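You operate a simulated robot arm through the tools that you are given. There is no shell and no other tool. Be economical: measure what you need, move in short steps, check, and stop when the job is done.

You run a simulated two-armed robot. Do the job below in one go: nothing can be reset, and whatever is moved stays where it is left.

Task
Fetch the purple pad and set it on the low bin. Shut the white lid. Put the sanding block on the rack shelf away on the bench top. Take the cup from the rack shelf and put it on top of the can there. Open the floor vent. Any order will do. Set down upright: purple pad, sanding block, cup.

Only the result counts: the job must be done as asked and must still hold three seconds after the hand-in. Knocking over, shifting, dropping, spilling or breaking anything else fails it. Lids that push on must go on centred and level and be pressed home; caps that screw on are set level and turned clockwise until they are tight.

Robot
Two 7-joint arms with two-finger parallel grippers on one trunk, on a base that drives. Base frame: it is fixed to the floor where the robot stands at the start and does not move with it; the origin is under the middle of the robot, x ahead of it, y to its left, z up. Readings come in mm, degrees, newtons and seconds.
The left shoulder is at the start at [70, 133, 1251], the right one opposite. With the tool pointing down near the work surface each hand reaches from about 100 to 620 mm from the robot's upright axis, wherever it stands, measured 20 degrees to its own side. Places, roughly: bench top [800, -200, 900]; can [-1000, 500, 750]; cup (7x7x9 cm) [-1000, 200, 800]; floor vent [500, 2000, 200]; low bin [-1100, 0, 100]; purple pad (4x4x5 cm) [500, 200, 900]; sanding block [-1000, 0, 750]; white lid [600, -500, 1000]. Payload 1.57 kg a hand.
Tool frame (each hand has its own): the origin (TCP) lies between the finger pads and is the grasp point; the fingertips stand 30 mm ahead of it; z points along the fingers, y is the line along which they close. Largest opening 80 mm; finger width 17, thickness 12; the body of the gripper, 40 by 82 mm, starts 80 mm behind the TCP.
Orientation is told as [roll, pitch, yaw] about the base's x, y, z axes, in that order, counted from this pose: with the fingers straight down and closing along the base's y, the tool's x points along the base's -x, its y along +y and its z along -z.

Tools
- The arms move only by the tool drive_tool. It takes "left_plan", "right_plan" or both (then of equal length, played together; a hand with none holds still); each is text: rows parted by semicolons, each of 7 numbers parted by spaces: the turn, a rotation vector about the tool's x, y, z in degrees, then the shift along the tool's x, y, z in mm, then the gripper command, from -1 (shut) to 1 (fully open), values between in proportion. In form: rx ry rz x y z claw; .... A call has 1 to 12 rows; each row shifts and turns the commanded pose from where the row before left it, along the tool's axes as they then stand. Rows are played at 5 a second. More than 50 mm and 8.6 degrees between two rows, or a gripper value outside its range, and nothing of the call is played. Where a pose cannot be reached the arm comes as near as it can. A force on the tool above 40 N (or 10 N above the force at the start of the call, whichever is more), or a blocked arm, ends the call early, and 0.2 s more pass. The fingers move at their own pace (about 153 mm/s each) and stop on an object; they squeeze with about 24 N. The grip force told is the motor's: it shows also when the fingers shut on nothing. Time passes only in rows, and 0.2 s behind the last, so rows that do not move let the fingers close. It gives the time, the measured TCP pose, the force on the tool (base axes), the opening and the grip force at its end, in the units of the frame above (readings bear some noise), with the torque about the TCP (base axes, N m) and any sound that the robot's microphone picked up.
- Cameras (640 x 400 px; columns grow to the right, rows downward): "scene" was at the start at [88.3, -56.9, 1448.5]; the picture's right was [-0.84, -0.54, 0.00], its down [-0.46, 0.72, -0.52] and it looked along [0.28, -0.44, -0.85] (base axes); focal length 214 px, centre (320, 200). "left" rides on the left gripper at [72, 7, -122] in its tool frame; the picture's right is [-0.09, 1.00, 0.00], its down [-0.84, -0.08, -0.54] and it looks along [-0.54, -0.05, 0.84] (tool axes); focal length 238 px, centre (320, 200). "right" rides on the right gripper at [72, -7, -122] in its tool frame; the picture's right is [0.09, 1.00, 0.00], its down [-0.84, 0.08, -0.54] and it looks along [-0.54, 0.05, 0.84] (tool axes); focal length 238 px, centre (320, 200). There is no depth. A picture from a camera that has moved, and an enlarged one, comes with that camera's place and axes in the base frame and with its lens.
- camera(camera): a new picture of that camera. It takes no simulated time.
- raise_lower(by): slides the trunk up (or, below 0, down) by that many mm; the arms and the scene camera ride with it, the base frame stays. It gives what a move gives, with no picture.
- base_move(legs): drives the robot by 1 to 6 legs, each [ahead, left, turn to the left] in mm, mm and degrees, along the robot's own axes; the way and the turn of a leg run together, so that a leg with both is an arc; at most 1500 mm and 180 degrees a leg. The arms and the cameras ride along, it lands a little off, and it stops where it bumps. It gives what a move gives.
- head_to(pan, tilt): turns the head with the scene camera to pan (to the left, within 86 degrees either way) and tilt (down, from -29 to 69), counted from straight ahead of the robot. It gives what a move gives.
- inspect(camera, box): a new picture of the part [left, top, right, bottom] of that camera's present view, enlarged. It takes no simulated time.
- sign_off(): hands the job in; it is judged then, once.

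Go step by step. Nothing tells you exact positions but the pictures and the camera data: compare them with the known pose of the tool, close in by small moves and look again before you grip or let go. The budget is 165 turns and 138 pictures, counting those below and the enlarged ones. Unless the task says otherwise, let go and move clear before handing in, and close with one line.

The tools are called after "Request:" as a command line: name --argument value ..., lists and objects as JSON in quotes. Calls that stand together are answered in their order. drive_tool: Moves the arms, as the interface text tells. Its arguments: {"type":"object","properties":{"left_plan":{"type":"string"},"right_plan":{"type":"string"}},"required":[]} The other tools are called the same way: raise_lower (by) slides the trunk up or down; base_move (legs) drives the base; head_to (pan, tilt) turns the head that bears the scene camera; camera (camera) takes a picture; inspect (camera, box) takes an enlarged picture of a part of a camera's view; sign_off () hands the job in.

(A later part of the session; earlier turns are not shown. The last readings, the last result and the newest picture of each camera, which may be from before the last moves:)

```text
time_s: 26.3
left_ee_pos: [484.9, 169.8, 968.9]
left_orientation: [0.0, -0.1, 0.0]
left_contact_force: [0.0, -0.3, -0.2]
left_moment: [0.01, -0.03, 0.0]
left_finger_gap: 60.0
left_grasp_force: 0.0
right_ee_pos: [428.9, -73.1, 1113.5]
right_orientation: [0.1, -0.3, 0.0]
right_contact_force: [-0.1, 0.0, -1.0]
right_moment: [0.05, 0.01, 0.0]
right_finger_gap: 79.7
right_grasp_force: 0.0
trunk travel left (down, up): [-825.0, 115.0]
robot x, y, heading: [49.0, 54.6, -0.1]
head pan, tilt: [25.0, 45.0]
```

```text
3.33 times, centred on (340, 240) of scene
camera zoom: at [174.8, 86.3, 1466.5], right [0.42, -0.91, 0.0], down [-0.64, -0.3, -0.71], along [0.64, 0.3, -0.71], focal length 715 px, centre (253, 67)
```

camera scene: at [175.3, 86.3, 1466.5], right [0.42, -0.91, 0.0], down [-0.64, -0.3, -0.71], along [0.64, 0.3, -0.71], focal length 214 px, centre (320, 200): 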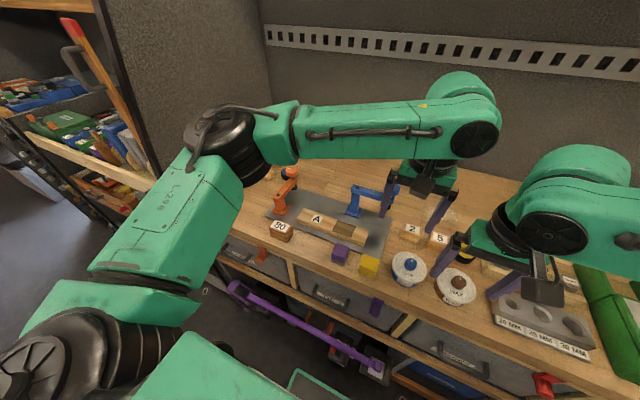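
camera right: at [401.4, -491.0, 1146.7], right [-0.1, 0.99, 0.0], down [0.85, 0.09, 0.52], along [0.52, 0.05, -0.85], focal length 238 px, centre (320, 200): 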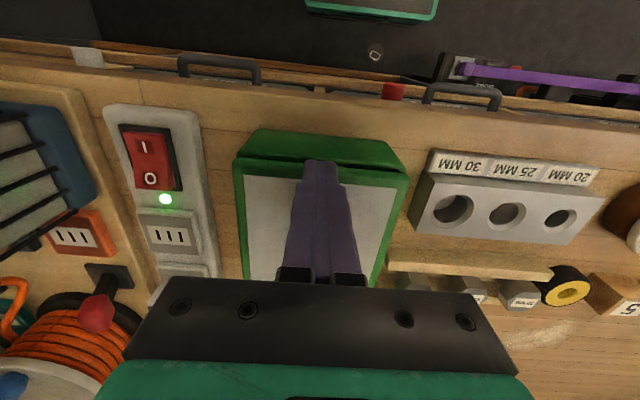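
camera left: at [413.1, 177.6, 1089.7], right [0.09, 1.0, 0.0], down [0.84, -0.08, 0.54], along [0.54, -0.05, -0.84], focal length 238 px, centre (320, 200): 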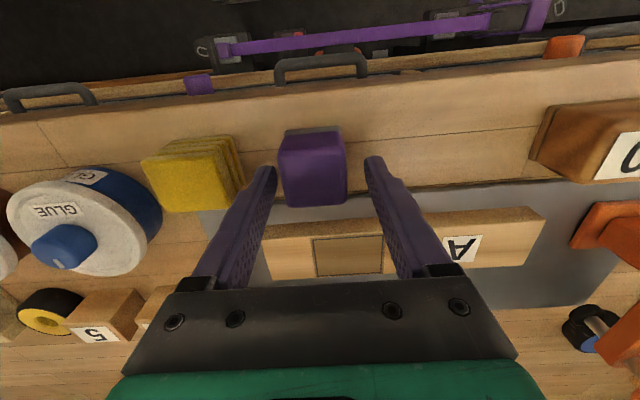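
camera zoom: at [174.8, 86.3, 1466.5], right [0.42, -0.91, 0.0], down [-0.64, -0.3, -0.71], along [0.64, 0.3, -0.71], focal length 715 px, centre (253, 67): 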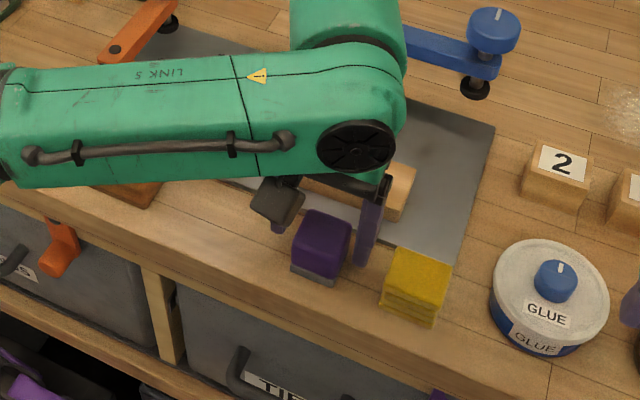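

Request:
drive_tool --left_plan "0 0 0 3 -3 0 0.5;0 0 0 0 0 12 0.5;0 0 0 0 0 11 0.5;0 0 0 0 0 0 -1;0 0 0 0 0 0 -1;0 0 0 0 0 0 -1"

Request:
camera --camera "left"

```text
time_s: 27.4
left_ee_pos: [480.9, 166.1, 948.9]
left_orientation: [0.0, -0.8, 0.0]
left_contact_force: [-7.4, 3.7, 20.3]
left_moment: [0.08, 0.43, -0.03]
left_finger_gap: 39.3
left_grasp_force: 24.1
right_ee_pos: [427.1, -73.3, 1114.1]
right_orientation: [0.2, -0.6, 0.1]
right_contact_force: [0.5, 0.0, 0.0]
right_moment: [0.03, 0.0, 0.0]
right_finger_gap: 80.1
right_grasp_force: 0.1
trunk travel left (down, up): [-825.0, 115.0]
robot x, y, heading: [50.5, 52.8, -0.2]
head pan, tilt: [25.0, 45.0]
stopped in row 5 (left hand): the force on the tool passed its limit (the readings are from after the stop); the commanded pose is now the measured one
```

```text
98 pictures are left
camera left: at [407.9, 173.4, 1071.0], right [0.09, 1.0, 0.0], down [0.83, -0.08, 0.55], along [0.55, -0.05, -0.83], focal length 238 px, centre (320, 200)
```

left: 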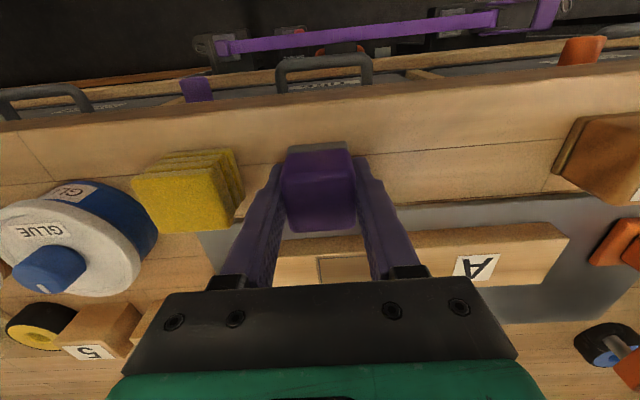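

Pad gripped with a 39 mm gap and the fingertips resting on the bench, so its bottom is about 30 mm below the TCP. Now I'll lift and check.

Request:
drive_tool --left_plan "0 0.8 0 0 0 -10 -1;0 0 0 0 0 -40 -1;0 0 0 0 0 -45 -1;0 0 0 30 0 -40 -1;0 0 0 40 0 -20 -1;0 0 0 40 0 0 -1"

Request:
camera --camera "left"

Request:
drive_tool --right_plan "0 0 0 30 -25 -20 1;0 0 0 40 -25 0 1;0 0 0 40 -20 0 1;0 0 0 20 -20 0 1"

```text
time_s: 28.8
left_ee_pos: [373.4, 167.2, 1104.1]
left_orientation: [0.0, 0.3, 0.1]
left_contact_force: [-0.4, -0.4, -0.6]
left_moment: [0.02, -0.01, 0.0]
left_finger_gap: 39.1
left_grasp_force: 23.5
right_ee_pos: [428.5, -73.5, 1112.9]
right_orientation: [0.0, -0.5, 0.0]
right_contact_force: [0.2, -0.3, -0.1]
right_moment: [-0.03, -0.03, -0.02]
right_finger_gap: 80.2
right_grasp_force: 0.0
trunk travel left (down, up): [-825.0, 115.0]
robot x, y, heading: [46.4, 50.8, -0.1]
head pan, tilt: [25.0, 45.0]
```

```text
97 pictures are left
camera left: at [302.7, 174.5, 1227.7], right [0.09, 1.0, 0.0], down [0.84, -0.08, 0.54], along [0.54, -0.05, -0.84], focal length 238 px, centre (320, 200)
```

left: 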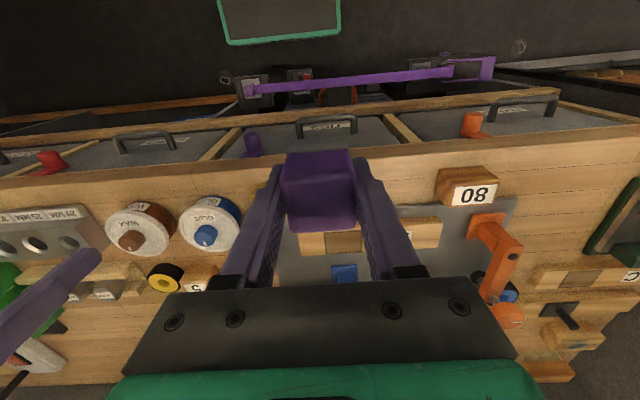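

```text
time_s: 29.8
left_ee_pos: [376.8, 164.3, 1106.2]
left_orientation: [0.0, 0.4, 0.1]
left_contact_force: [0.2, -0.8, 0.1]
left_moment: [0.04, -0.03, 0.02]
left_finger_gap: 39.1
left_grasp_force: 23.8
right_ee_pos: [359.8, -130.7, 1136.3]
right_orientation: [0.2, -0.4, 0.0]
right_contact_force: [-0.6, -0.9, 0.6]
right_moment: [-0.01, 0.01, 0.0]
right_finger_gap: 80.0
right_grasp_force: 0.0
right hand out of reach, approached as far as the arm can: row 3, 4
trunk travel left (down, up): [-825.0, 115.0]
robot x, y, heading: [53.3, 50.3, -0.2]
head pan, tilt: [25.0, 45.0]
```

Pad held. I'll back off and turn to face the rack.

Request:
base_move --legs '[[-250, 0, 0], [0, 0, 180]]'

Request:
head_to --pan 0 --tilt 35

Request:
camera --camera "scene"

```text
time_s: 38.9
left_ee_pos: [-533.0, -49.1, 1105.5]
left_orientation: [0.0, 0.3, 177.2]
left_contact_force: [-0.2, 0.3, -0.7]
left_moment: [-0.03, -0.05, 0.0]
left_finger_gap: 39.4
left_grasp_force: 23.6
right_ee_pos: [-503.2, 245.1, 1136.2]
right_orientation: [0.1, -0.4, 177.3]
right_contact_force: [-0.2, -0.1, -0.4]
right_moment: [0.03, 0.01, 0.01]
right_finger_gap: 80.3
right_grasp_force: 0.1
trunk travel left (down, up): [-825.0, 115.0]
robot x, y, heading: [-200.2, 51.0, 177.2]
head pan, tilt: [25.0, 45.0]
```

```text
time_s: 39.8
left_ee_pos: [-532.4, -50.7, 1104.6]
left_orientation: [0.0, 0.3, 177.4]
left_contact_force: [-0.7, 0.2, -1.5]
left_moment: [0.0, -0.04, -0.01]
left_finger_gap: 39.2
left_grasp_force: 23.6
right_ee_pos: [-502.9, 245.0, 1137.1]
right_orientation: [0.1, -0.4, 177.3]
right_contact_force: [-0.3, -0.2, -0.4]
right_moment: [0.0, 0.0, 0.02]
right_finger_gap: 80.1
right_grasp_force: 0.0
trunk travel left (down, up): [-825.0, 115.0]
robot x, y, heading: [-201.5, 49.2, 177.3]
head pan, tilt: [0.0, 35.0]
```

```text
96 pictures are left
camera scene: at [-339.7, 57.4, 1481.2], right [0.05, 1.0, 0.0], down [0.57, -0.03, -0.82], along [-0.82, 0.04, -0.57], focal length 214 px, centre (320, 200)
```

scene: 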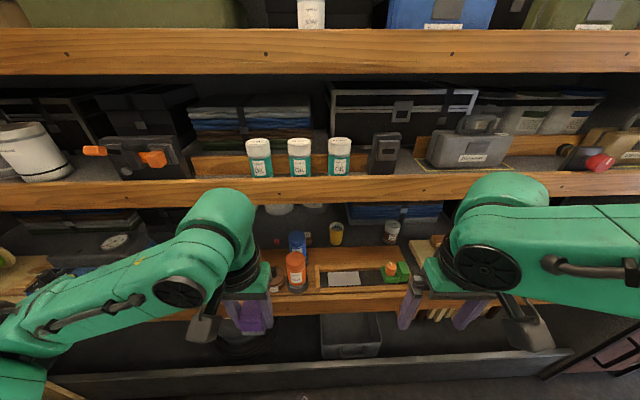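

I'll lower the trunk to see the shelf and the low bin.

Request:
raise_lower --by -400

Request:
camera --camera "scene"

Request:
inspect --camera "scene" --box '[180, 40, 500, 240]'

```text
time_s: 43.6
left_ee_pos: [-533.5, -49.7, 704.0]
left_orientation: [0.0, 0.3, 177.3]
left_contact_force: [-0.9, -0.4, 0.0]
left_moment: [0.03, -0.02, -0.01]
left_finger_gap: 39.4
left_grasp_force: 24.2
right_ee_pos: [-503.4, 245.3, 736.4]
right_orientation: [0.1, -0.4, 177.4]
right_contact_force: [0.0, 0.3, 0.2]
right_moment: [0.0, -0.04, 0.02]
right_finger_gap: 79.8
right_grasp_force: 0.0
trunk travel left (down, up): [-425.0, 515.0]
robot x, y, heading: [-203.6, 52.4, 177.2]
head pan, tilt: [0.0, 35.0]
```

```text
95 pictures are left
camera scene: at [-339.7, 57.5, 1081.3], right [0.05, 1.0, 0.0], down [0.57, -0.03, -0.82], along [-0.82, 0.04, -0.57], focal length 214 px, centre (320, 200)
```

scene: 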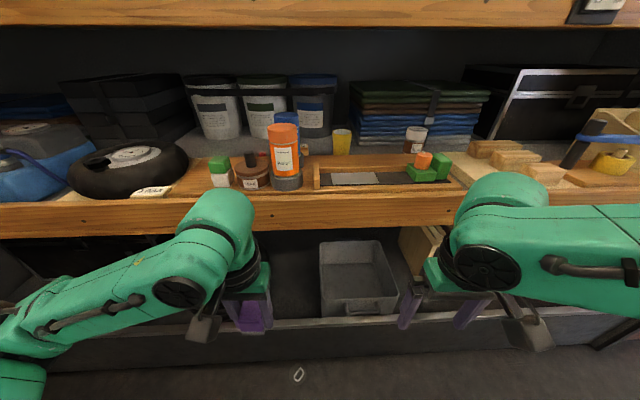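

```text
2.00 times, centred on (340, 140) of scene
camera zoom: at [-339.7, 57.5, 1081.3], right [0.05, 1.0, 0.0], down [0.57, -0.03, -0.82], along [-0.82, 0.04, -0.57], focal length 429 px, centre (280, 320)
```

zoom: 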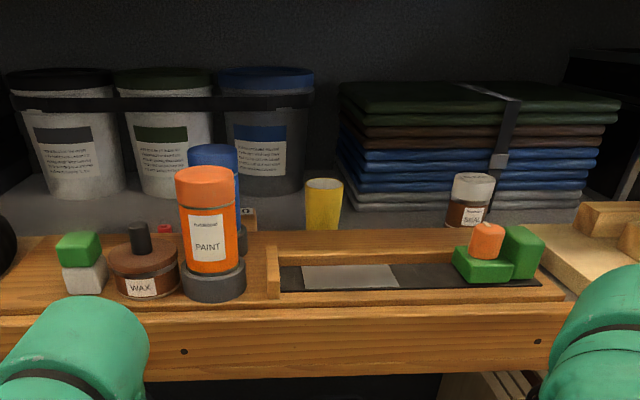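

Request:
inspect --camera "scene" --box '[200, 100, 360, 200]'

Request:
inspect --camera "scene" --box '[380, 100, 600, 210]'

Request:
inspect --camera "scene" --box '[240, 210, 480, 360]'

```text
4.00 times, centred on (280, 150) of scene
camera zoom: at [-339.7, 57.5, 1081.3], right [0.05, 1.0, 0.0], down [0.57, -0.03, -0.82], along [-0.82, 0.04, -0.57], focal length 858 px, centre (480, 400)
```

zoom: 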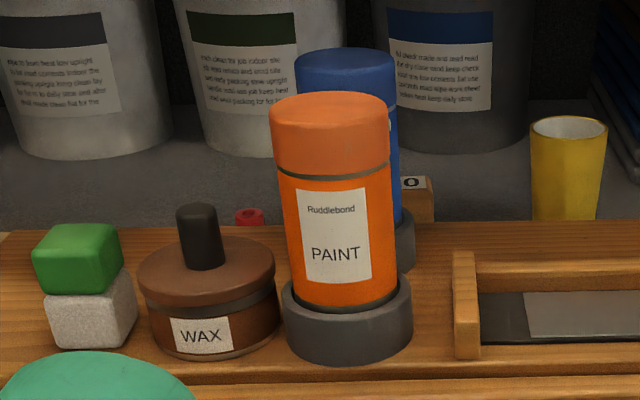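

```text
2.91 times, centred on (490, 155) of scene
camera zoom: at [-339.7, 57.5, 1081.3], right [0.05, 1.0, 0.0], down [0.57, -0.03, -0.82], along [-0.82, 0.04, -0.57], focal length 624 px, centre (-174, 331)
```

zoom: 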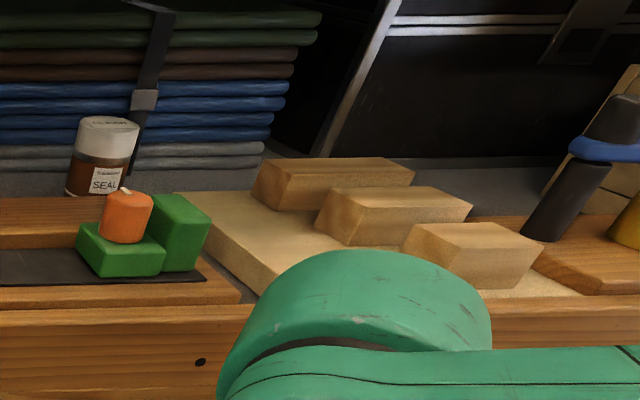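

```text
2.67 times, centred on (360, 285) of scene
camera zoom: at [-339.7, 57.5, 1081.3], right [0.05, 1.0, 0.0], down [0.57, -0.03, -0.82], along [-0.82, 0.04, -0.57], focal length 572 px, centre (213, -27)
```

zoom: 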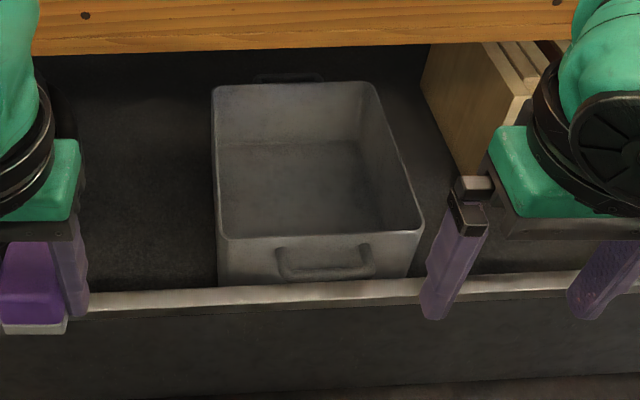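

The labelled wooden block behind the blue paint can looks like the sanding block, and the yellow cup and the SEAL can are further along. I need a better view of the low area around y=0.

Request:
camera --camera "left"

Request:
camera --camera "right"

```text
90 pictures are left
camera left: at [-462.0, -58.6, 827.3], right [-0.14, -0.99, 0.0], down [-0.84, 0.12, 0.54], along [-0.53, 0.07, -0.84], focal length 238 px, centre (320, 200)
```

left: 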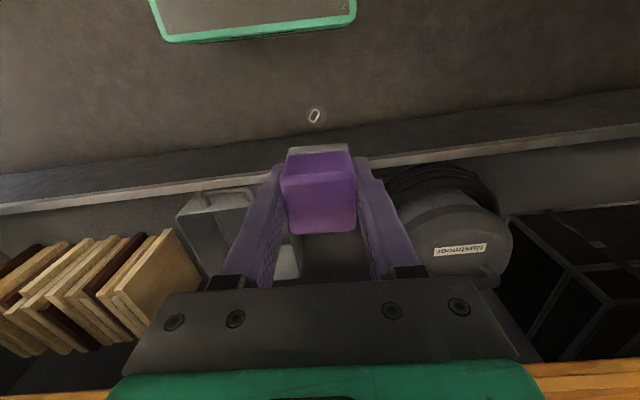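

```text
89 pictures are left
camera right: at [-430.6, 248.9, 858.1], right [0.05, -1.0, 0.0], down [-0.84, -0.04, 0.55], along [-0.55, -0.03, -0.84], focal length 238 px, centre (320, 200)
```

right: 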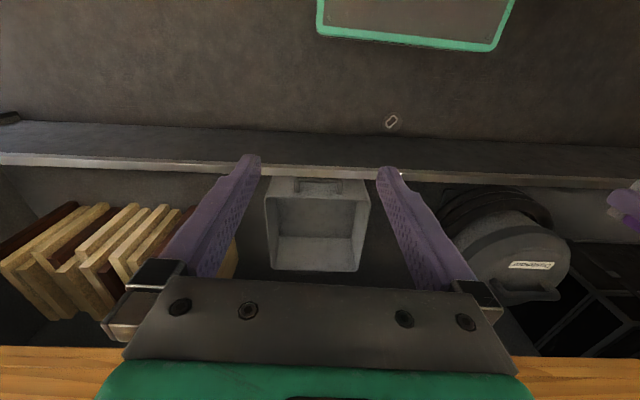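

Request:
inspect --camera "left" --box '[150, 130, 550, 300]'

Request:
inspect --camera "right" --box '[240, 150, 600, 350]'

```text
1.60 times, centred on (350, 215) of left
camera zoom: at [-462.0, -58.6, 827.3], right [-0.14, -0.99, 0.0], down [-0.84, 0.12, 0.54], along [-0.53, 0.07, -0.84], focal length 381 px, centre (272, 176)
```

zoom: 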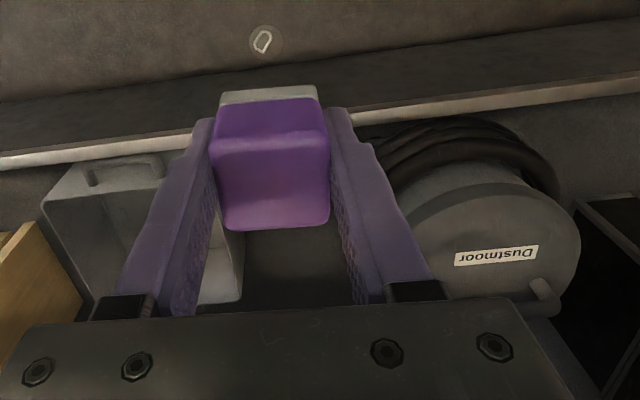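

```text
1.78 times, centred on (420, 250) of right
camera zoom: at [-430.6, 248.9, 858.1], right [0.05, -1.0, 0.0], down [-0.84, -0.04, 0.55], along [-0.55, -0.03, -0.84], focal length 424 px, centre (142, 111)
```

zoom: 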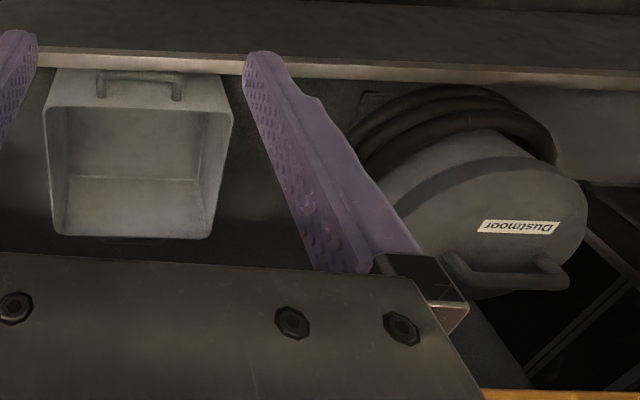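

The open grey tray at x -770..-1060, y 90..368, rim about 330, is the low bin. I'll lower the trunk further and drive over so the left hand can place the pad in it.

Request:
raise_lower --by -275

Request:
base_move --legs '[[0, 0, 2.7], [0, -280, 0], [160, 0, 0]]'

Request:
camera --camera "left"

Request:
camera --camera "scene"

```text
time_s: 46.4
left_ee_pos: [-533.5, -50.6, 430.7]
left_orientation: [-0.2, 0.3, 177.3]
left_contact_force: [0.4, -0.3, -0.4]
left_moment: [0.04, 0.02, -0.04]
left_finger_gap: 39.6
left_grasp_force: 24.2
right_ee_pos: [-502.5, 244.1, 460.7]
right_orientation: [0.1, -0.4, 177.3]
right_contact_force: [0.0, 0.3, 0.4]
right_moment: [-0.01, -0.01, 0.0]
right_finger_gap: 80.1
right_grasp_force: 0.1
trunk travel left (down, up): [-150.0, 790.0]
robot x, y, heading: [-200.5, 50.5, 177.4]
head pan, tilt: [0.0, 35.0]
```

```text
time_s: 49.8
left_ee_pos: [-681.9, 211.8, 430.2]
left_orientation: [0.0, 0.4, -179.8]
left_contact_force: [-0.1, -0.5, 0.0]
left_moment: [0.01, 0.01, -0.01]
left_finger_gap: 39.3
left_grasp_force: 23.9
right_ee_pos: [-667.7, 509.4, 461.5]
right_orientation: [0.2, -0.5, -179.8]
right_contact_force: [-0.3, -0.2, -1.6]
right_moment: [0.0, -0.01, 0.02]
right_finger_gap: 80.0
right_grasp_force: 0.1
trunk travel left (down, up): [-150.0, 790.0]
robot x, y, heading: [-357.0, 328.6, -179.9]
head pan, tilt: [0.0, 35.0]
```

```text
86 pictures are left
camera left: at [-610.5, 206.8, 552.2], right [-0.09, -1.0, 0.0], down [-0.84, 0.07, 0.54], along [-0.53, 0.05, -0.84], focal length 238 px, centre (320, 200)
```

left: 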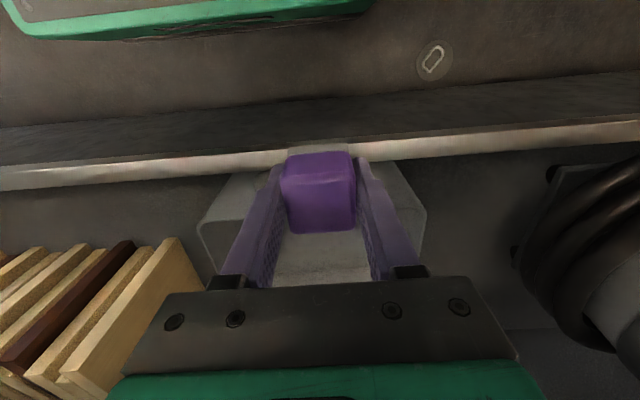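

```text
85 pictures are left
camera scene: at [-494.4, 329.0, 806.2], right [0.0, 1.0, 0.0], down [0.57, 0.0, -0.82], along [-0.82, 0.0, -0.57], focal length 214 px, centre (320, 200)
```

scene: 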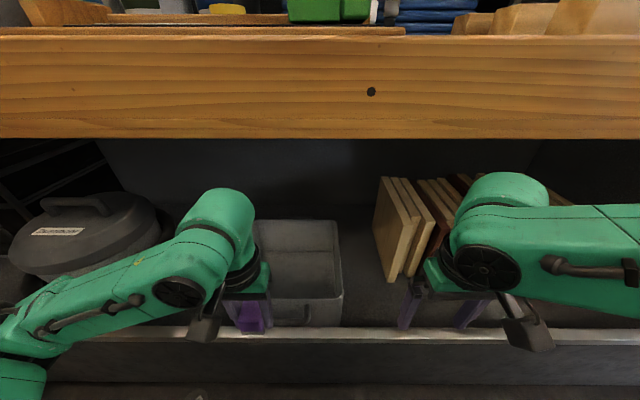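

Request:
drive_tool --left_plan "0 0 0 -30 -5 15 -1;0 0 0 -40 -5 15 -1;0 0 0 -45 -5 0 -1;0 0 0 -45 -6 0 -1;0 0 0 -40 0 0 -1;0 0 0 -23 0 0 -1"

Request:
camera --camera "left"

Request:
camera --camera "scene"

```text
time_s: 51.1
left_ee_pos: [-905.3, 235.1, 397.7]
left_orientation: [0.0, 0.3, -179.8]
left_contact_force: [0.9, -0.5, -0.1]
left_moment: [-0.02, 0.0, 0.0]
left_finger_gap: 39.5
left_grasp_force: 23.9
right_ee_pos: [-667.4, 508.4, 461.5]
right_orientation: [0.1, -0.4, -179.7]
right_contact_force: [0.4, 0.2, 0.3]
right_moment: [-0.03, -0.01, -0.03]
right_finger_gap: 80.1
right_grasp_force: 0.0
trunk travel left (down, up): [-150.0, 790.0]
robot x, y, heading: [-355.1, 327.5, -179.5]
head pan, tilt: [0.0, 35.0]
```

```text
84 pictures are left
camera left: at [-833.4, 229.5, 519.7], right [-0.09, -1.0, 0.0], down [-0.84, 0.07, 0.54], along [-0.54, 0.05, -0.84], focal length 238 px, centre (320, 200)
```

left: 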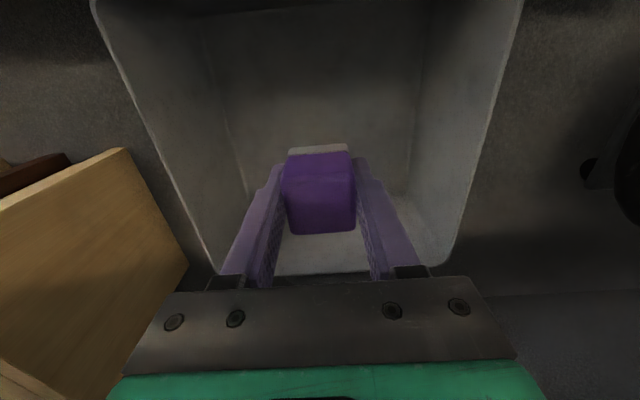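

```text
83 pictures are left
camera scene: at [-494.3, 329.1, 806.2], right [0.0, 1.0, 0.0], down [0.57, 0.0, -0.82], along [-0.82, 0.0, -0.57], focal length 214 px, centre (320, 200)
```

scene: 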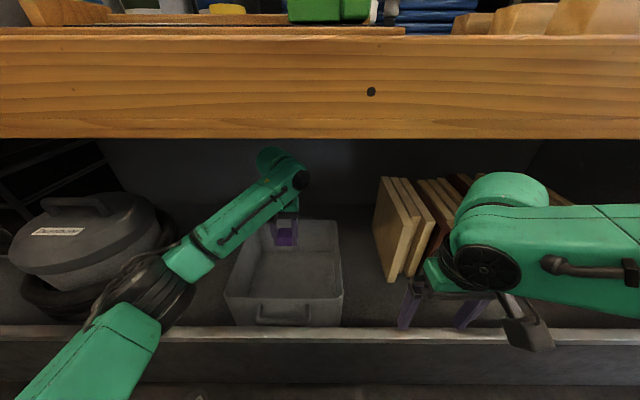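

Request:
drive_tool --left_plan "0 0 0 0 0 40 -1;0 0 0 0 0 40 -1;0 0 0 0 0 30 -1"

Request:
inspect --camera "scene" --box '[180, 180, 380, 340]'

Request:
camera --camera "left"

```text
time_s: 52.0
left_ee_pos: [-903.4, 231.7, 287.9]
left_orientation: [0.1, 0.4, -179.7]
left_contact_force: [0.4, 0.8, -1.0]
left_moment: [0.02, 0.03, 0.0]
left_finger_gap: 39.5
left_grasp_force: 23.9
right_ee_pos: [-667.9, 508.3, 462.0]
right_orientation: [0.2, -0.4, -179.5]
right_contact_force: [-0.7, -0.4, -0.2]
right_moment: [0.02, 0.03, -0.02]
right_finger_gap: 79.8
right_grasp_force: 0.1
trunk travel left (down, up): [-150.0, 790.0]
robot x, y, heading: [-355.6, 329.1, -179.8]
head pan, tilt: [0.0, 35.0]
```

```text
2.50 times, centred on (280, 260) of scene
camera zoom: at [-494.4, 329.1, 806.3], right [0.0, 1.0, 0.0], down [0.57, 0.0, -0.82], along [-0.82, 0.0, -0.57], focal length 536 px, centre (420, 50)
```

zoom: 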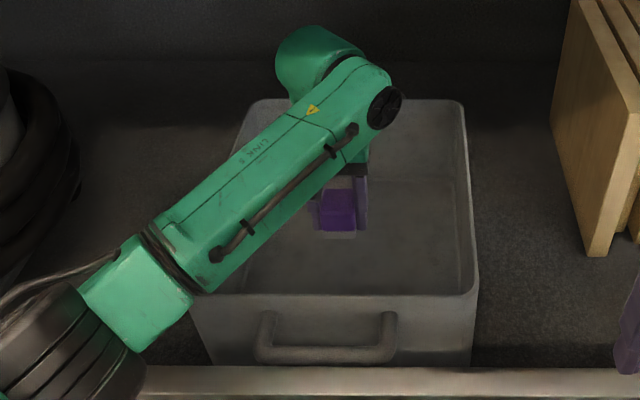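

```text
81 pictures are left
camera left: at [-831.4, 226.0, 410.7], right [-0.09, -1.0, 0.0], down [-0.84, 0.07, 0.54], along [-0.54, 0.05, -0.84], focal length 238 px, centre (320, 200)
```

left: 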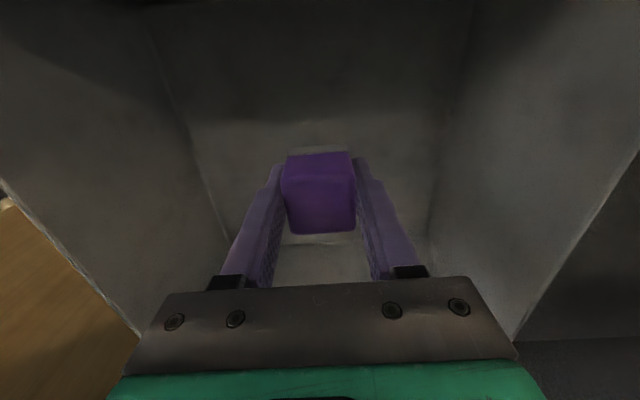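

Request:
drive_tool --left_plan "0 0 0 0 0 15 -1;0 0 0 0 0 12 -1;0 0 0 0 0 6 -1;0 0 0 0 0 5 -1;0 0 0 0 0 5 -1;0 0 0 0 0 5 -1;0 0 0 0 0 5 -1;0 0 0 0 0 5 -1"

Request:
inspect --camera "scene" --box '[180, 180, 380, 340]'

```text
time_s: 53.8
left_ee_pos: [-904.6, 229.9, 229.5]
left_orientation: [0.0, 0.4, -179.7]
left_contact_force: [-0.2, -0.3, -0.4]
left_moment: [-0.01, 0.01, 0.0]
left_finger_gap: 39.6
left_grasp_force: 23.5
right_ee_pos: [-667.1, 507.4, 460.8]
right_orientation: [0.1, -0.5, -179.7]
right_contact_force: [0.4, -1.3, 0.9]
right_moment: [-0.02, -0.01, 0.01]
right_finger_gap: 79.9
right_grasp_force: 0.0
trunk travel left (down, up): [-150.0, 790.0]
robot x, y, heading: [-358.1, 334.8, -179.7]
head pan, tilt: [0.0, 35.0]
```

```text
2.50 times, centred on (280, 260) of scene
camera zoom: at [-494.3, 329.0, 806.3], right [0.0, 1.0, 0.0], down [0.57, 0.0, -0.82], along [-0.82, 0.0, -0.57], focal length 536 px, centre (420, 50)
```

zoom: 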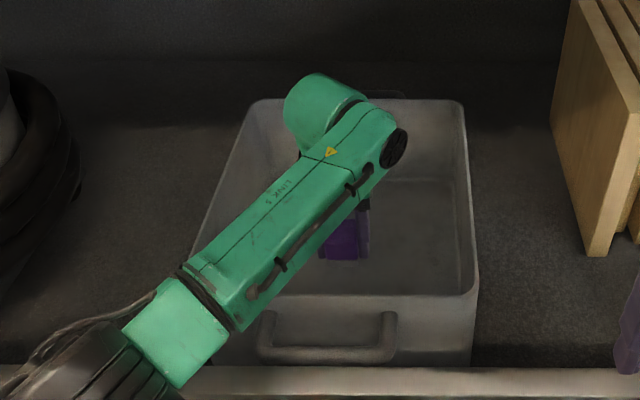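

Request:
drive_tool --left_plan "0 0 0 0 0 4 -1;0 0 0 0 0 4 -1;0 0 0 0 0 4 -1;0 0 0 0 0 4 -1;0 0 0 0 0 4 -1;0 0 0 0 0 4 -1;0 0 0 0 0 4 -1;0 0 0 0 0 4 -1;0 0 0 0 0 4 -1;0 0 0 0 0 4 -1"

Request:
inspect --camera "scene" --box '[180, 180, 380, 340]'

Request:
camera --camera "left"

```text
time_s: 56.0
left_ee_pos: [-903.4, 231.5, 189.6]
left_orientation: [0.0, 0.3, -179.7]
left_contact_force: [0.4, 0.5, -0.7]
left_moment: [-0.02, -0.01, 0.0]
left_finger_gap: 39.3
left_grasp_force: 24.6
right_ee_pos: [-667.6, 507.9, 461.2]
right_orientation: [0.1, -0.4, -179.6]
right_contact_force: [-0.1, 0.2, 0.6]
right_moment: [0.04, 0.01, -0.01]
right_finger_gap: 79.7
right_grasp_force: 0.1
trunk travel left (down, up): [-150.0, 790.0]
robot x, y, heading: [-355.4, 328.2, -179.7]
head pan, tilt: [0.0, 35.0]
```

```text
2.50 times, centred on (280, 260) of scene
camera zoom: at [-494.3, 329.1, 806.3], right [0.0, 1.0, 0.0], down [0.57, 0.0, -0.82], along [-0.82, 0.0, -0.57], focal length 536 px, centre (420, 50)
```

zoom: 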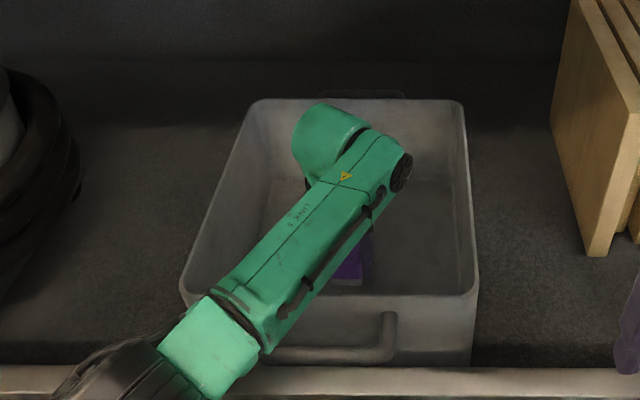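

```text
78 pictures are left
camera left: at [-832.3, 227.1, 312.4], right [-0.09, -1.0, 0.0], down [-0.84, 0.07, 0.54], along [-0.54, 0.05, -0.84], focal length 238 px, centre (320, 200)
```

left: 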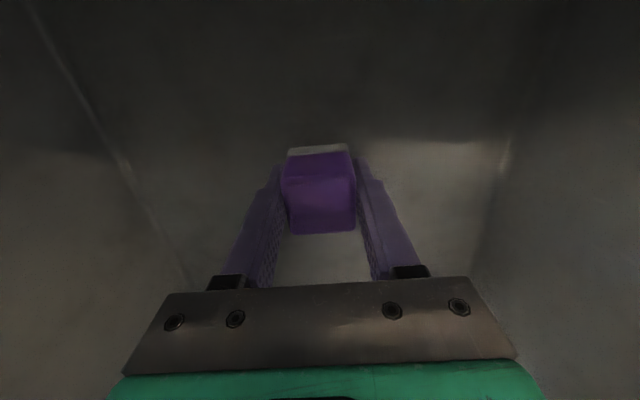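

The bin floor is deeper than I expected. To keep the forearm clear of the bin rim I'll move 50 mm closer and raise the trunk before lowering further.

Request:
raise_lower --by 90

Request:
base_move --legs '[[50, 0, 0]]'

Request:
drive_tool --left_plan "0 0 0 10 0 20 -1;0 0 0 10 0 30 -1;0 0 0 10 0 30 -1;0 0 0 10 0 20 -1"

Request:
camera --camera "scene"

```text
time_s: 57.2
left_ee_pos: [-904.6, 232.3, 282.6]
left_orientation: [0.0, 0.4, -179.7]
left_contact_force: [0.0, 0.1, 0.3]
left_moment: [0.04, -0.01, -0.03]
left_finger_gap: 39.4
left_grasp_force: 24.1
right_ee_pos: [-668.4, 508.2, 552.0]
right_orientation: [0.1, -0.5, -179.7]
right_contact_force: [0.1, 0.1, 0.1]
right_moment: [-0.03, -0.04, -0.02]
right_finger_gap: 80.2
right_grasp_force: 0.0
trunk travel left (down, up): [-240.0, 700.0]
robot x, y, heading: [-356.5, 326.9, -179.8]
head pan, tilt: [0.0, 35.0]
```

```text
time_s: 58.1
left_ee_pos: [-925.7, 234.9, 283.6]
left_orientation: [0.1, 0.0, -179.9]
left_contact_force: [-0.4, 0.2, -0.7]
left_moment: [-0.02, -0.03, 0.01]
left_finger_gap: 39.1
left_grasp_force: 23.9
right_ee_pos: [-682.8, 509.0, 552.7]
right_orientation: [0.0, -0.7, -179.4]
right_contact_force: [0.5, 0.4, -0.1]
right_moment: [0.01, 0.01, 0.01]
right_finger_gap: 79.9
right_grasp_force: 0.1
trunk travel left (down, up): [-240.0, 700.0]
robot x, y, heading: [-382.0, 329.4, -180.3]
head pan, tilt: [0.0, 35.0]
stopped in leg 1: the robot was blocked; the commanded pose is now the measured one
```

```text
time_s: 59.1
left_ee_pos: [-886.0, 232.1, 182.4]
left_orientation: [0.0, -0.2, -179.8]
left_contact_force: [-0.8, 0.1, -0.4]
left_moment: [0.02, -0.01, 0.02]
left_finger_gap: 39.2
left_grasp_force: 24.3
right_ee_pos: [-682.5, 508.2, 553.0]
right_orientation: [0.0, -0.6, -179.4]
right_contact_force: [-0.6, 0.0, 0.0]
right_moment: [0.03, -0.01, 0.0]
right_finger_gap: 80.1
right_grasp_force: 0.1
trunk travel left (down, up): [-240.0, 700.0]
robot x, y, heading: [-379.6, 327.9, -180.1]
head pan, tilt: [0.0, 35.0]
```

```text
77 pictures are left
camera scene: at [-511.0, 330.3, 897.4], right [0.0, 1.0, 0.0], down [0.57, 0.0, -0.82], along [-0.82, 0.0, -0.57], focal length 214 px, centre (320, 200)
```

scene: 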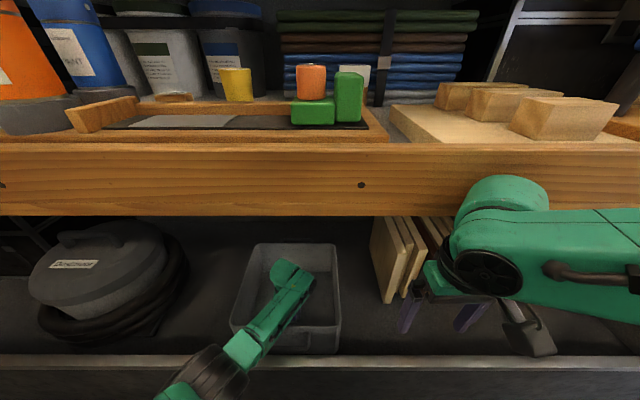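

The base bumped the rack's rail, so this is as close as it goes. I'll carry on lowering gently.

Request:
drive_tool --left_plan "0 0 0 0 0 5 -1;0 0 0 0 0 5 -1;0 0 0 0 0 5 -1;0 0 0 0 0 5 -1;0 0 0 0 0 5 -1;0 0 0 0 0 5 -1;0 0 0 0 0 5 -1;0 0 0 0 0 5 -1"

Request:
camera --camera "left"

Request:
inspect --camera "scene" --box '[180, 220, 380, 380]'

```text
time_s: 59.8
left_ee_pos: [-886.1, 231.0, 175.4]
left_orientation: [0.3, 0.2, 180.0]
left_contact_force: [8.7, -5.3, 19.5]
left_moment: [0.36, -0.24, -0.24]
left_finger_gap: 39.2
left_grasp_force: 23.4
right_ee_pos: [-682.0, 508.1, 553.0]
right_orientation: [0.0, -0.5, -179.4]
right_contact_force: [-0.2, 0.0, -0.1]
right_moment: [-0.02, 0.0, 0.0]
right_finger_gap: 80.3
right_grasp_force: 0.1
trunk travel left (down, up): [-240.0, 700.0]
robot x, y, heading: [-381.6, 332.2, -179.7]
head pan, tilt: [0.0, 35.0]
stopped in row 3 (left hand): the force on the tool passed its limit (the readings are from after the stop); the commanded pose is now the measured one
```

```text
76 pictures are left
camera left: at [-813.9, 227.0, 298.2], right [-0.09, -1.0, 0.01], down [-0.84, 0.08, 0.54], along [-0.54, 0.04, -0.84], focal length 238 px, centre (320, 200)
```

left: 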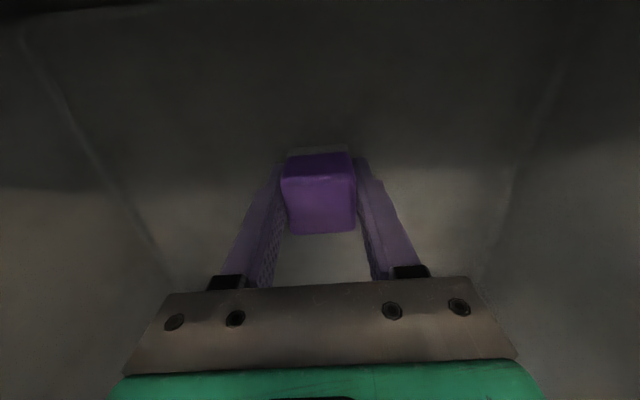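

```text
2.50 times, centred on (280, 300) of scene
camera zoom: at [-510.7, 330.3, 897.7], right [0.0, 1.0, 0.0], down [0.57, 0.0, -0.82], along [-0.82, 0.0, -0.57], focal length 536 px, centre (420, -50)
```

zoom: 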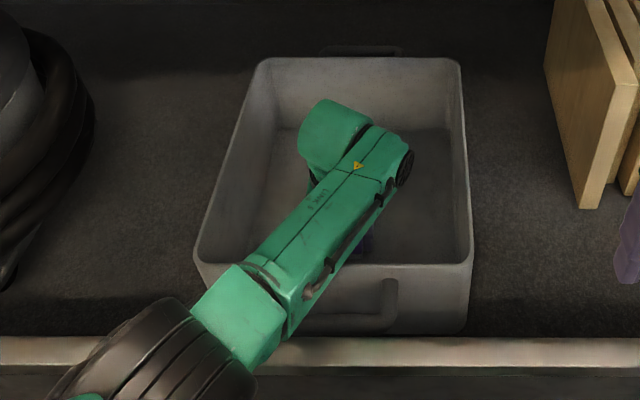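

Contact with the bin floor. I'll ease up 1 mm, open, and lift out.

Request:
drive_tool --left_plan "0 0 0 0 0 -1 -1;0 0 0 0 0 0 -0.3;0 0 0 0 0 0 0.3;0 0 0 0 0 0 0.7;0 0 0 0 0 -20 0.7;0 0 0 0 0 -40 0.7;0 0 0 0 0 -45 0.7;0 0 0 0 0 -45 0.7"

Request:
camera --camera "left"

```text
time_s: 61.6
left_ee_pos: [-884.1, 234.2, 323.0]
left_orientation: [0.2, 0.1, -179.8]
left_contact_force: [-0.2, -0.1, -0.8]
left_moment: [-0.02, -0.03, 0.01]
left_finger_gap: 68.2
left_grasp_force: 0.1
right_ee_pos: [-681.3, 507.6, 551.6]
right_orientation: [0.1, -0.5, -179.4]
right_contact_force: [0.4, 0.5, -0.5]
right_moment: [-0.03, -0.01, 0.0]
right_finger_gap: 80.2
right_grasp_force: 0.1
trunk travel left (down, up): [-240.0, 700.0]
robot x, y, heading: [-380.9, 331.1, -180.0]
head pan, tilt: [0.0, 35.0]
```

```text
74 pictures are left
camera left: at [-812.7, 229.5, 445.8], right [-0.09, -1.0, 0.0], down [-0.84, 0.08, 0.54], along [-0.54, 0.05, -0.84], focal length 238 px, centre (320, 200)
```

left: 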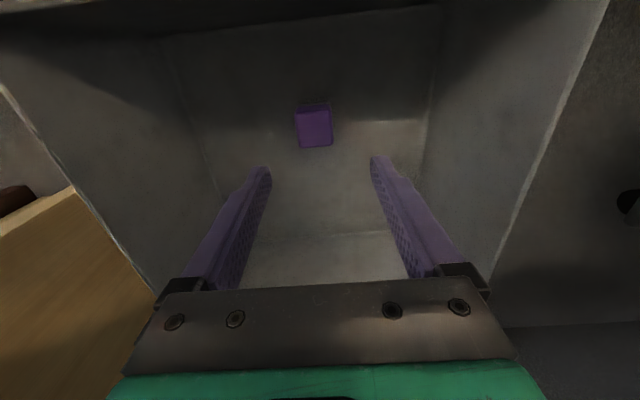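

The pad stands in the bin. Next I'll retract the left hand, back off and raise the trunk to deal with the shelf.

Request:
drive_tool --left_plan "0 0 0 0 0 -40 1;0 0 0 20 0 -40 1;0 0 0 45 0 0 1;0 0 0 45 0 0 1;0 0 0 45 0 0 1;0 0 0 45 0 0 1"

Request:
base_move --legs '[[-250, 0, 0]]'

Request:
raise_lower --by 500

Request:
camera --camera "scene"

```text
time_s: 62.6
left_ee_pos: [-867.5, 166.6, 392.2]
left_orientation: [8.1, -7.5, -176.1]
left_contact_force: [-0.5, 0.3, 0.6]
left_moment: [-0.03, 0.01, -0.05]
left_finger_gap: 79.9
left_grasp_force: 0.1
left hand out of reach, approached as far as the arm can: row 2, 3, 4
right_ee_pos: [-681.3, 509.9, 551.0]
right_orientation: [0.1, -0.3, -179.6]
right_contact_force: [-0.2, 0.3, 0.2]
right_moment: [-0.03, -0.01, 0.0]
right_finger_gap: 80.2
right_grasp_force: 0.0
trunk travel left (down, up): [-240.0, 700.0]
robot x, y, heading: [-382.0, 332.3, -179.9]
head pan, tilt: [0.0, 35.0]
stopped in row 4 (left hand): the arm was blocked; the commanded pose is now the measured one
```

```text
time_s: 63.2
left_ee_pos: [-867.2, 167.0, 391.7]
left_orientation: [8.3, -7.4, -176.2]
left_contact_force: [0.3, 0.7, 0.2]
left_moment: [-0.02, 0.01, 0.02]
left_finger_gap: 79.9
left_grasp_force: 0.1
right_ee_pos: [-680.5, 508.3, 550.8]
right_orientation: [0.0, -0.4, -179.5]
right_contact_force: [0.0, -0.4, -0.5]
right_moment: [0.0, -0.02, -0.04]
right_finger_gap: 80.1
right_grasp_force: 0.0
trunk travel left (down, up): [-240.0, 700.0]
robot x, y, heading: [-380.3, 332.0, 179.7]
head pan, tilt: [0.0, 35.0]
stopped in leg 1: the robot was blocked; the commanded pose is now the measured one
```

```text
refused: 500 is not a number from -400 to 400
```

```text
73 pictures are left
camera scene: at [-512.4, 330.6, 896.8], right [0.0, 1.0, 0.0], down [0.57, 0.0, -0.82], along [-0.82, 0.0, -0.57], focal length 214 px, centre (320, 200)
```

scene: 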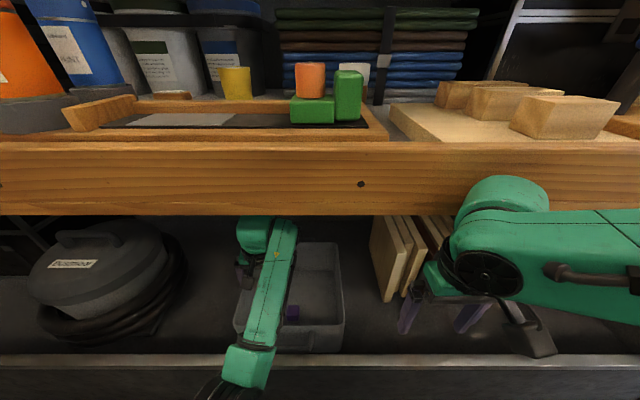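

The left arm is blocked, so I'll look closely before moving anything.

Request:
inspect --camera "scene" --box '[180, 200, 400, 400]'

Request:
camera --camera "left"

Request:
camera --camera "right"

```text
2.00 times, centred on (290, 300) of scene
camera zoom: at [-512.4, 330.6, 896.8], right [0.0, 1.0, 0.0], down [0.57, 0.0, -0.82], along [-0.82, 0.0, -0.57], focal length 429 px, centre (380, 0)
```

zoom: 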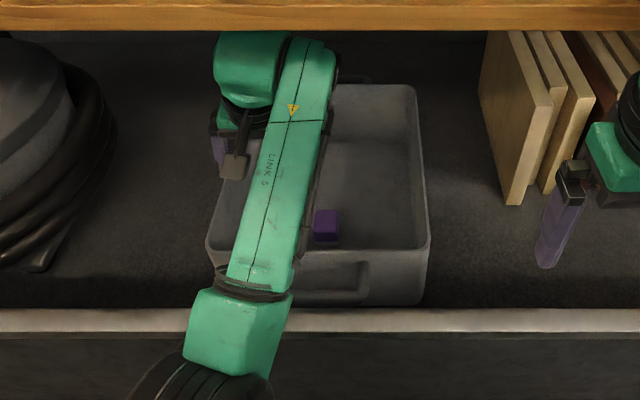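

```text
71 pictures are left
camera left: at [-780.9, 184.6, 502.8], right [-0.01, -0.99, 0.15], down [-0.77, 0.1, 0.63], along [-0.64, -0.11, -0.76], focal length 238 px, centre (320, 200)
```

left: 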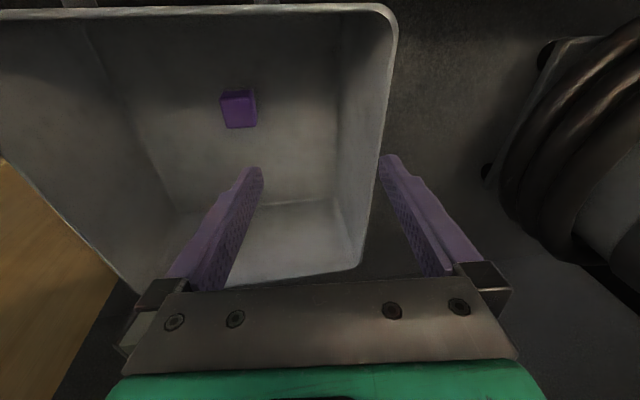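

```text
70 pictures are left
camera right: at [-608.8, 516.6, 672.4], right [0.1, -0.99, 0.0], down [-0.83, -0.08, 0.55], along [-0.54, -0.05, -0.84], focal length 238 px, centre (320, 200)
```

right: 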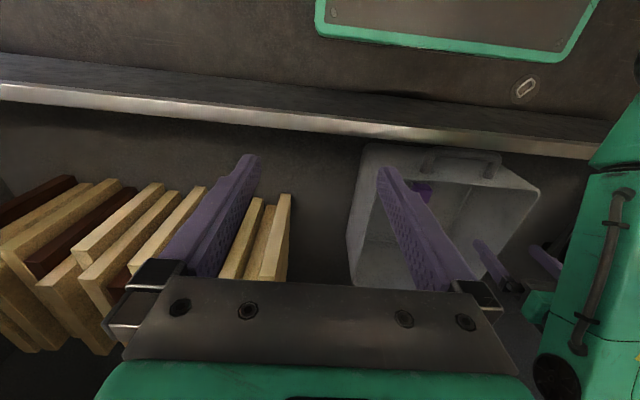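

The forearm seems to be resting on the bin's near rim. Raising the trunk 55 mm should free it while staying under the shelf plank.

Request:
raise_lower --by 55

Request:
inspect --camera "scene" --box '[130, 200, 450, 400]'

```text
time_s: 64.2
left_ee_pos: [-868.2, 167.9, 448.3]
left_orientation: [8.2, -7.2, -176.2]
left_contact_force: [0.4, -0.2, 0.4]
left_moment: [0.0, 0.0, -0.01]
left_finger_gap: 79.7
left_grasp_force: 0.0
right_ee_pos: [-683.5, 509.4, 609.5]
right_orientation: [0.0, -0.9, -179.5]
right_contact_force: [-14.9, -1.9, -98.3]
right_moment: [0.8, -5.44, 0.07]
right_finger_gap: 80.1
right_grasp_force: 0.0
trunk travel left (down, up): [-296.0, 644.0]
robot x, y, heading: [-381.4, 326.1, 180.2]
head pan, tilt: [0.0, 35.0]
stopped: the force on the tool passed its limit (the readings are from after the stop); the commanded pose is now the measured one
```

```text
2.00 times, centred on (290, 300) of scene
camera zoom: at [-513.3, 331.3, 953.2], right [0.0, 1.0, 0.0], down [0.57, 0.0, -0.82], along [-0.82, 0.0, -0.57], focal length 429 px, centre (380, 0)
```

zoom: 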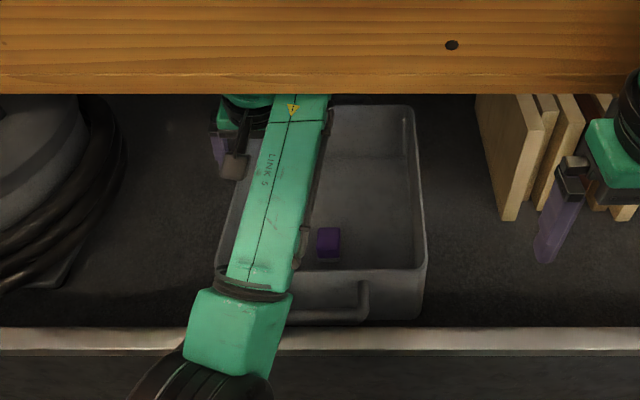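

The right hand ran up against the plank. I'll lower 30 mm to relieve it and then move it back.

Request:
raise_lower --by -25

Request:
base_move --legs '[[-30, 0, 0]]'

Request:
camera --camera "scene"

```text
time_s: 64.6
left_ee_pos: [-866.7, 166.8, 443.5]
left_orientation: [8.1, -7.3, -176.1]
left_contact_force: [0.1, 0.2, 0.0]
left_moment: [0.01, 0.03, 0.0]
left_finger_gap: 79.7
left_grasp_force: 0.1
right_ee_pos: [-685.4, 508.1, 608.5]
right_orientation: [0.2, -1.0, -179.7]
right_contact_force: [2.0, 2.6, -122.1]
right_moment: [0.2, -4.32, -0.21]
right_finger_gap: 80.0
right_grasp_force: 0.0
trunk travel left (down, up): [-293.0, 647.0]
robot x, y, heading: [-378.3, 332.0, 179.9]
head pan, tilt: [0.0, 35.0]
stopped: the force on the tool passed its limit (the readings are from after the stop); the commanded pose is now the measured one
```

```text
time_s: 65.7
left_ee_pos: [-848.4, 161.0, 434.9]
left_orientation: [8.2, -6.3, -175.3]
left_contact_force: [0.4, 0.8, -0.8]
left_moment: [0.0, -0.02, -0.03]
left_finger_gap: 80.2
left_grasp_force: 0.0
right_ee_pos: [-686.0, 507.5, 608.1]
right_orientation: [0.4, -1.5, 179.7]
right_contact_force: [-16.9, 0.2, -266.3]
right_moment: [1.97, -11.95, -0.06]
right_finger_gap: 80.0
right_grasp_force: 0.0
trunk travel left (down, up): [-293.0, 647.0]
robot x, y, heading: [-358.3, 331.8, -179.4]
head pan, tilt: [0.0, 35.0]
stopped in leg 1: the force on the tool passed its limit (the readings are from after the stop); the commanded pose is now the measured one
```

```text
68 pictures are left
camera scene: at [-505.1, 329.6, 946.7], right [-0.01, 1.0, 0.0], down [0.59, 0.01, -0.81], along [-0.81, -0.01, -0.59], focal length 214 px, centre (320, 200)
```

scene: 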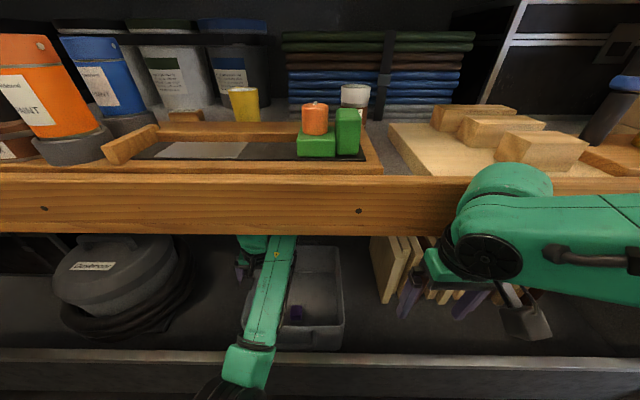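

The right hand is wedged under the plank, so I'll move it down relative to the trunk.

Request:
drive_tool --right_plan "0 0 0 0 0 15 1;0 0 0 0 0 15 1;0 0 0 0 0 15 1;0 0 0 0 0 15 1"

Request:
camera --camera "scene"

```text
time_s: 66.7
left_ee_pos: [-840.8, 164.4, 445.0]
left_orientation: [8.1, -7.4, -175.6]
left_contact_force: [0.3, -0.8, 0.2]
left_moment: [0.03, 0.0, 0.0]
left_finger_gap: 80.2
left_grasp_force: 0.1
right_ee_pos: [-689.3, 506.0, 562.5]
right_orientation: [0.6, -2.7, 179.8]
right_contact_force: [-0.7, -0.3, -0.6]
right_moment: [-0.03, -0.02, 0.01]
right_finger_gap: 80.0
right_grasp_force: 0.2
right hand out of reach, approached as far as the arm can: row 2, 3, 4
trunk travel left (down, up): [-293.0, 647.0]
robot x, y, heading: [-353.1, 326.8, -179.5]
head pan, tilt: [0.0, 35.0]
```

```text
67 pictures are left
camera scene: at [-488.0, 331.1, 950.5], right [-0.01, 1.0, 0.0], down [0.57, 0.01, -0.82], along [-0.82, -0.01, -0.57], focal length 214 px, centre (320, 200)
```

scene: 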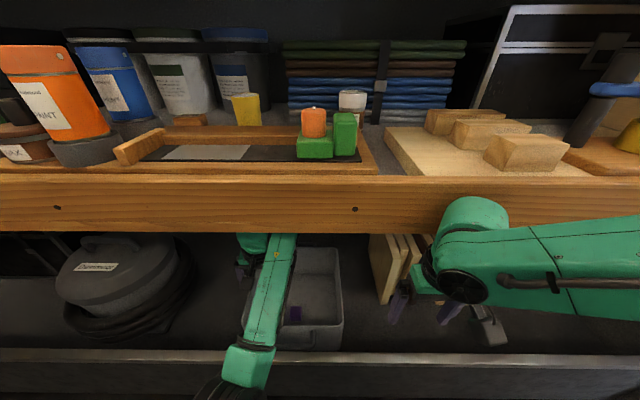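

Request:
base_move --legs '[[-220, 0, 0]]'

Request:
camera --camera "scene"

```text
time_s: 68.3
left_ee_pos: [-621.9, 165.2, 443.4]
left_orientation: [8.2, -7.2, -175.4]
left_contact_force: [0.4, 0.2, 0.9]
left_moment: [-0.03, 0.01, -0.03]
left_finger_gap: 80.1
left_grasp_force: 0.1
right_ee_pos: [-472.7, 508.9, 560.9]
right_orientation: [0.5, -2.4, 179.9]
right_contact_force: [-0.1, -0.1, -0.7]
right_moment: [-0.01, 0.04, 0.01]
right_finger_gap: 80.1
right_grasp_force: 0.1
trunk travel left (down, up): [-293.0, 647.0]
robot x, y, heading: [-135.3, 334.6, -179.3]
head pan, tilt: [0.0, 35.0]
```

```text
66 pictures are left
camera scene: at [-270.9, 332.8, 949.8], right [-0.01, 1.0, 0.0], down [0.57, 0.01, -0.82], along [-0.82, -0.01, -0.57], focal length 214 px, centre (320, 200)
```

scene: 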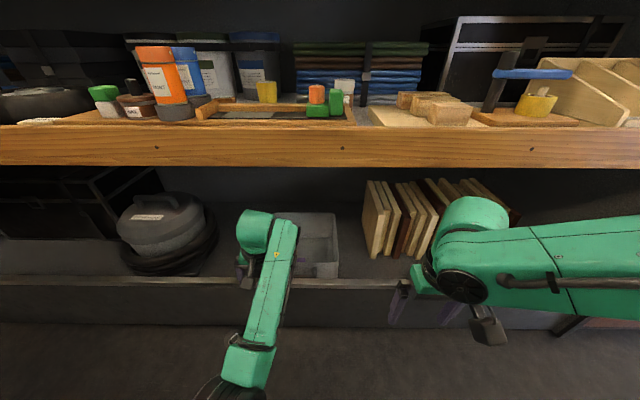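

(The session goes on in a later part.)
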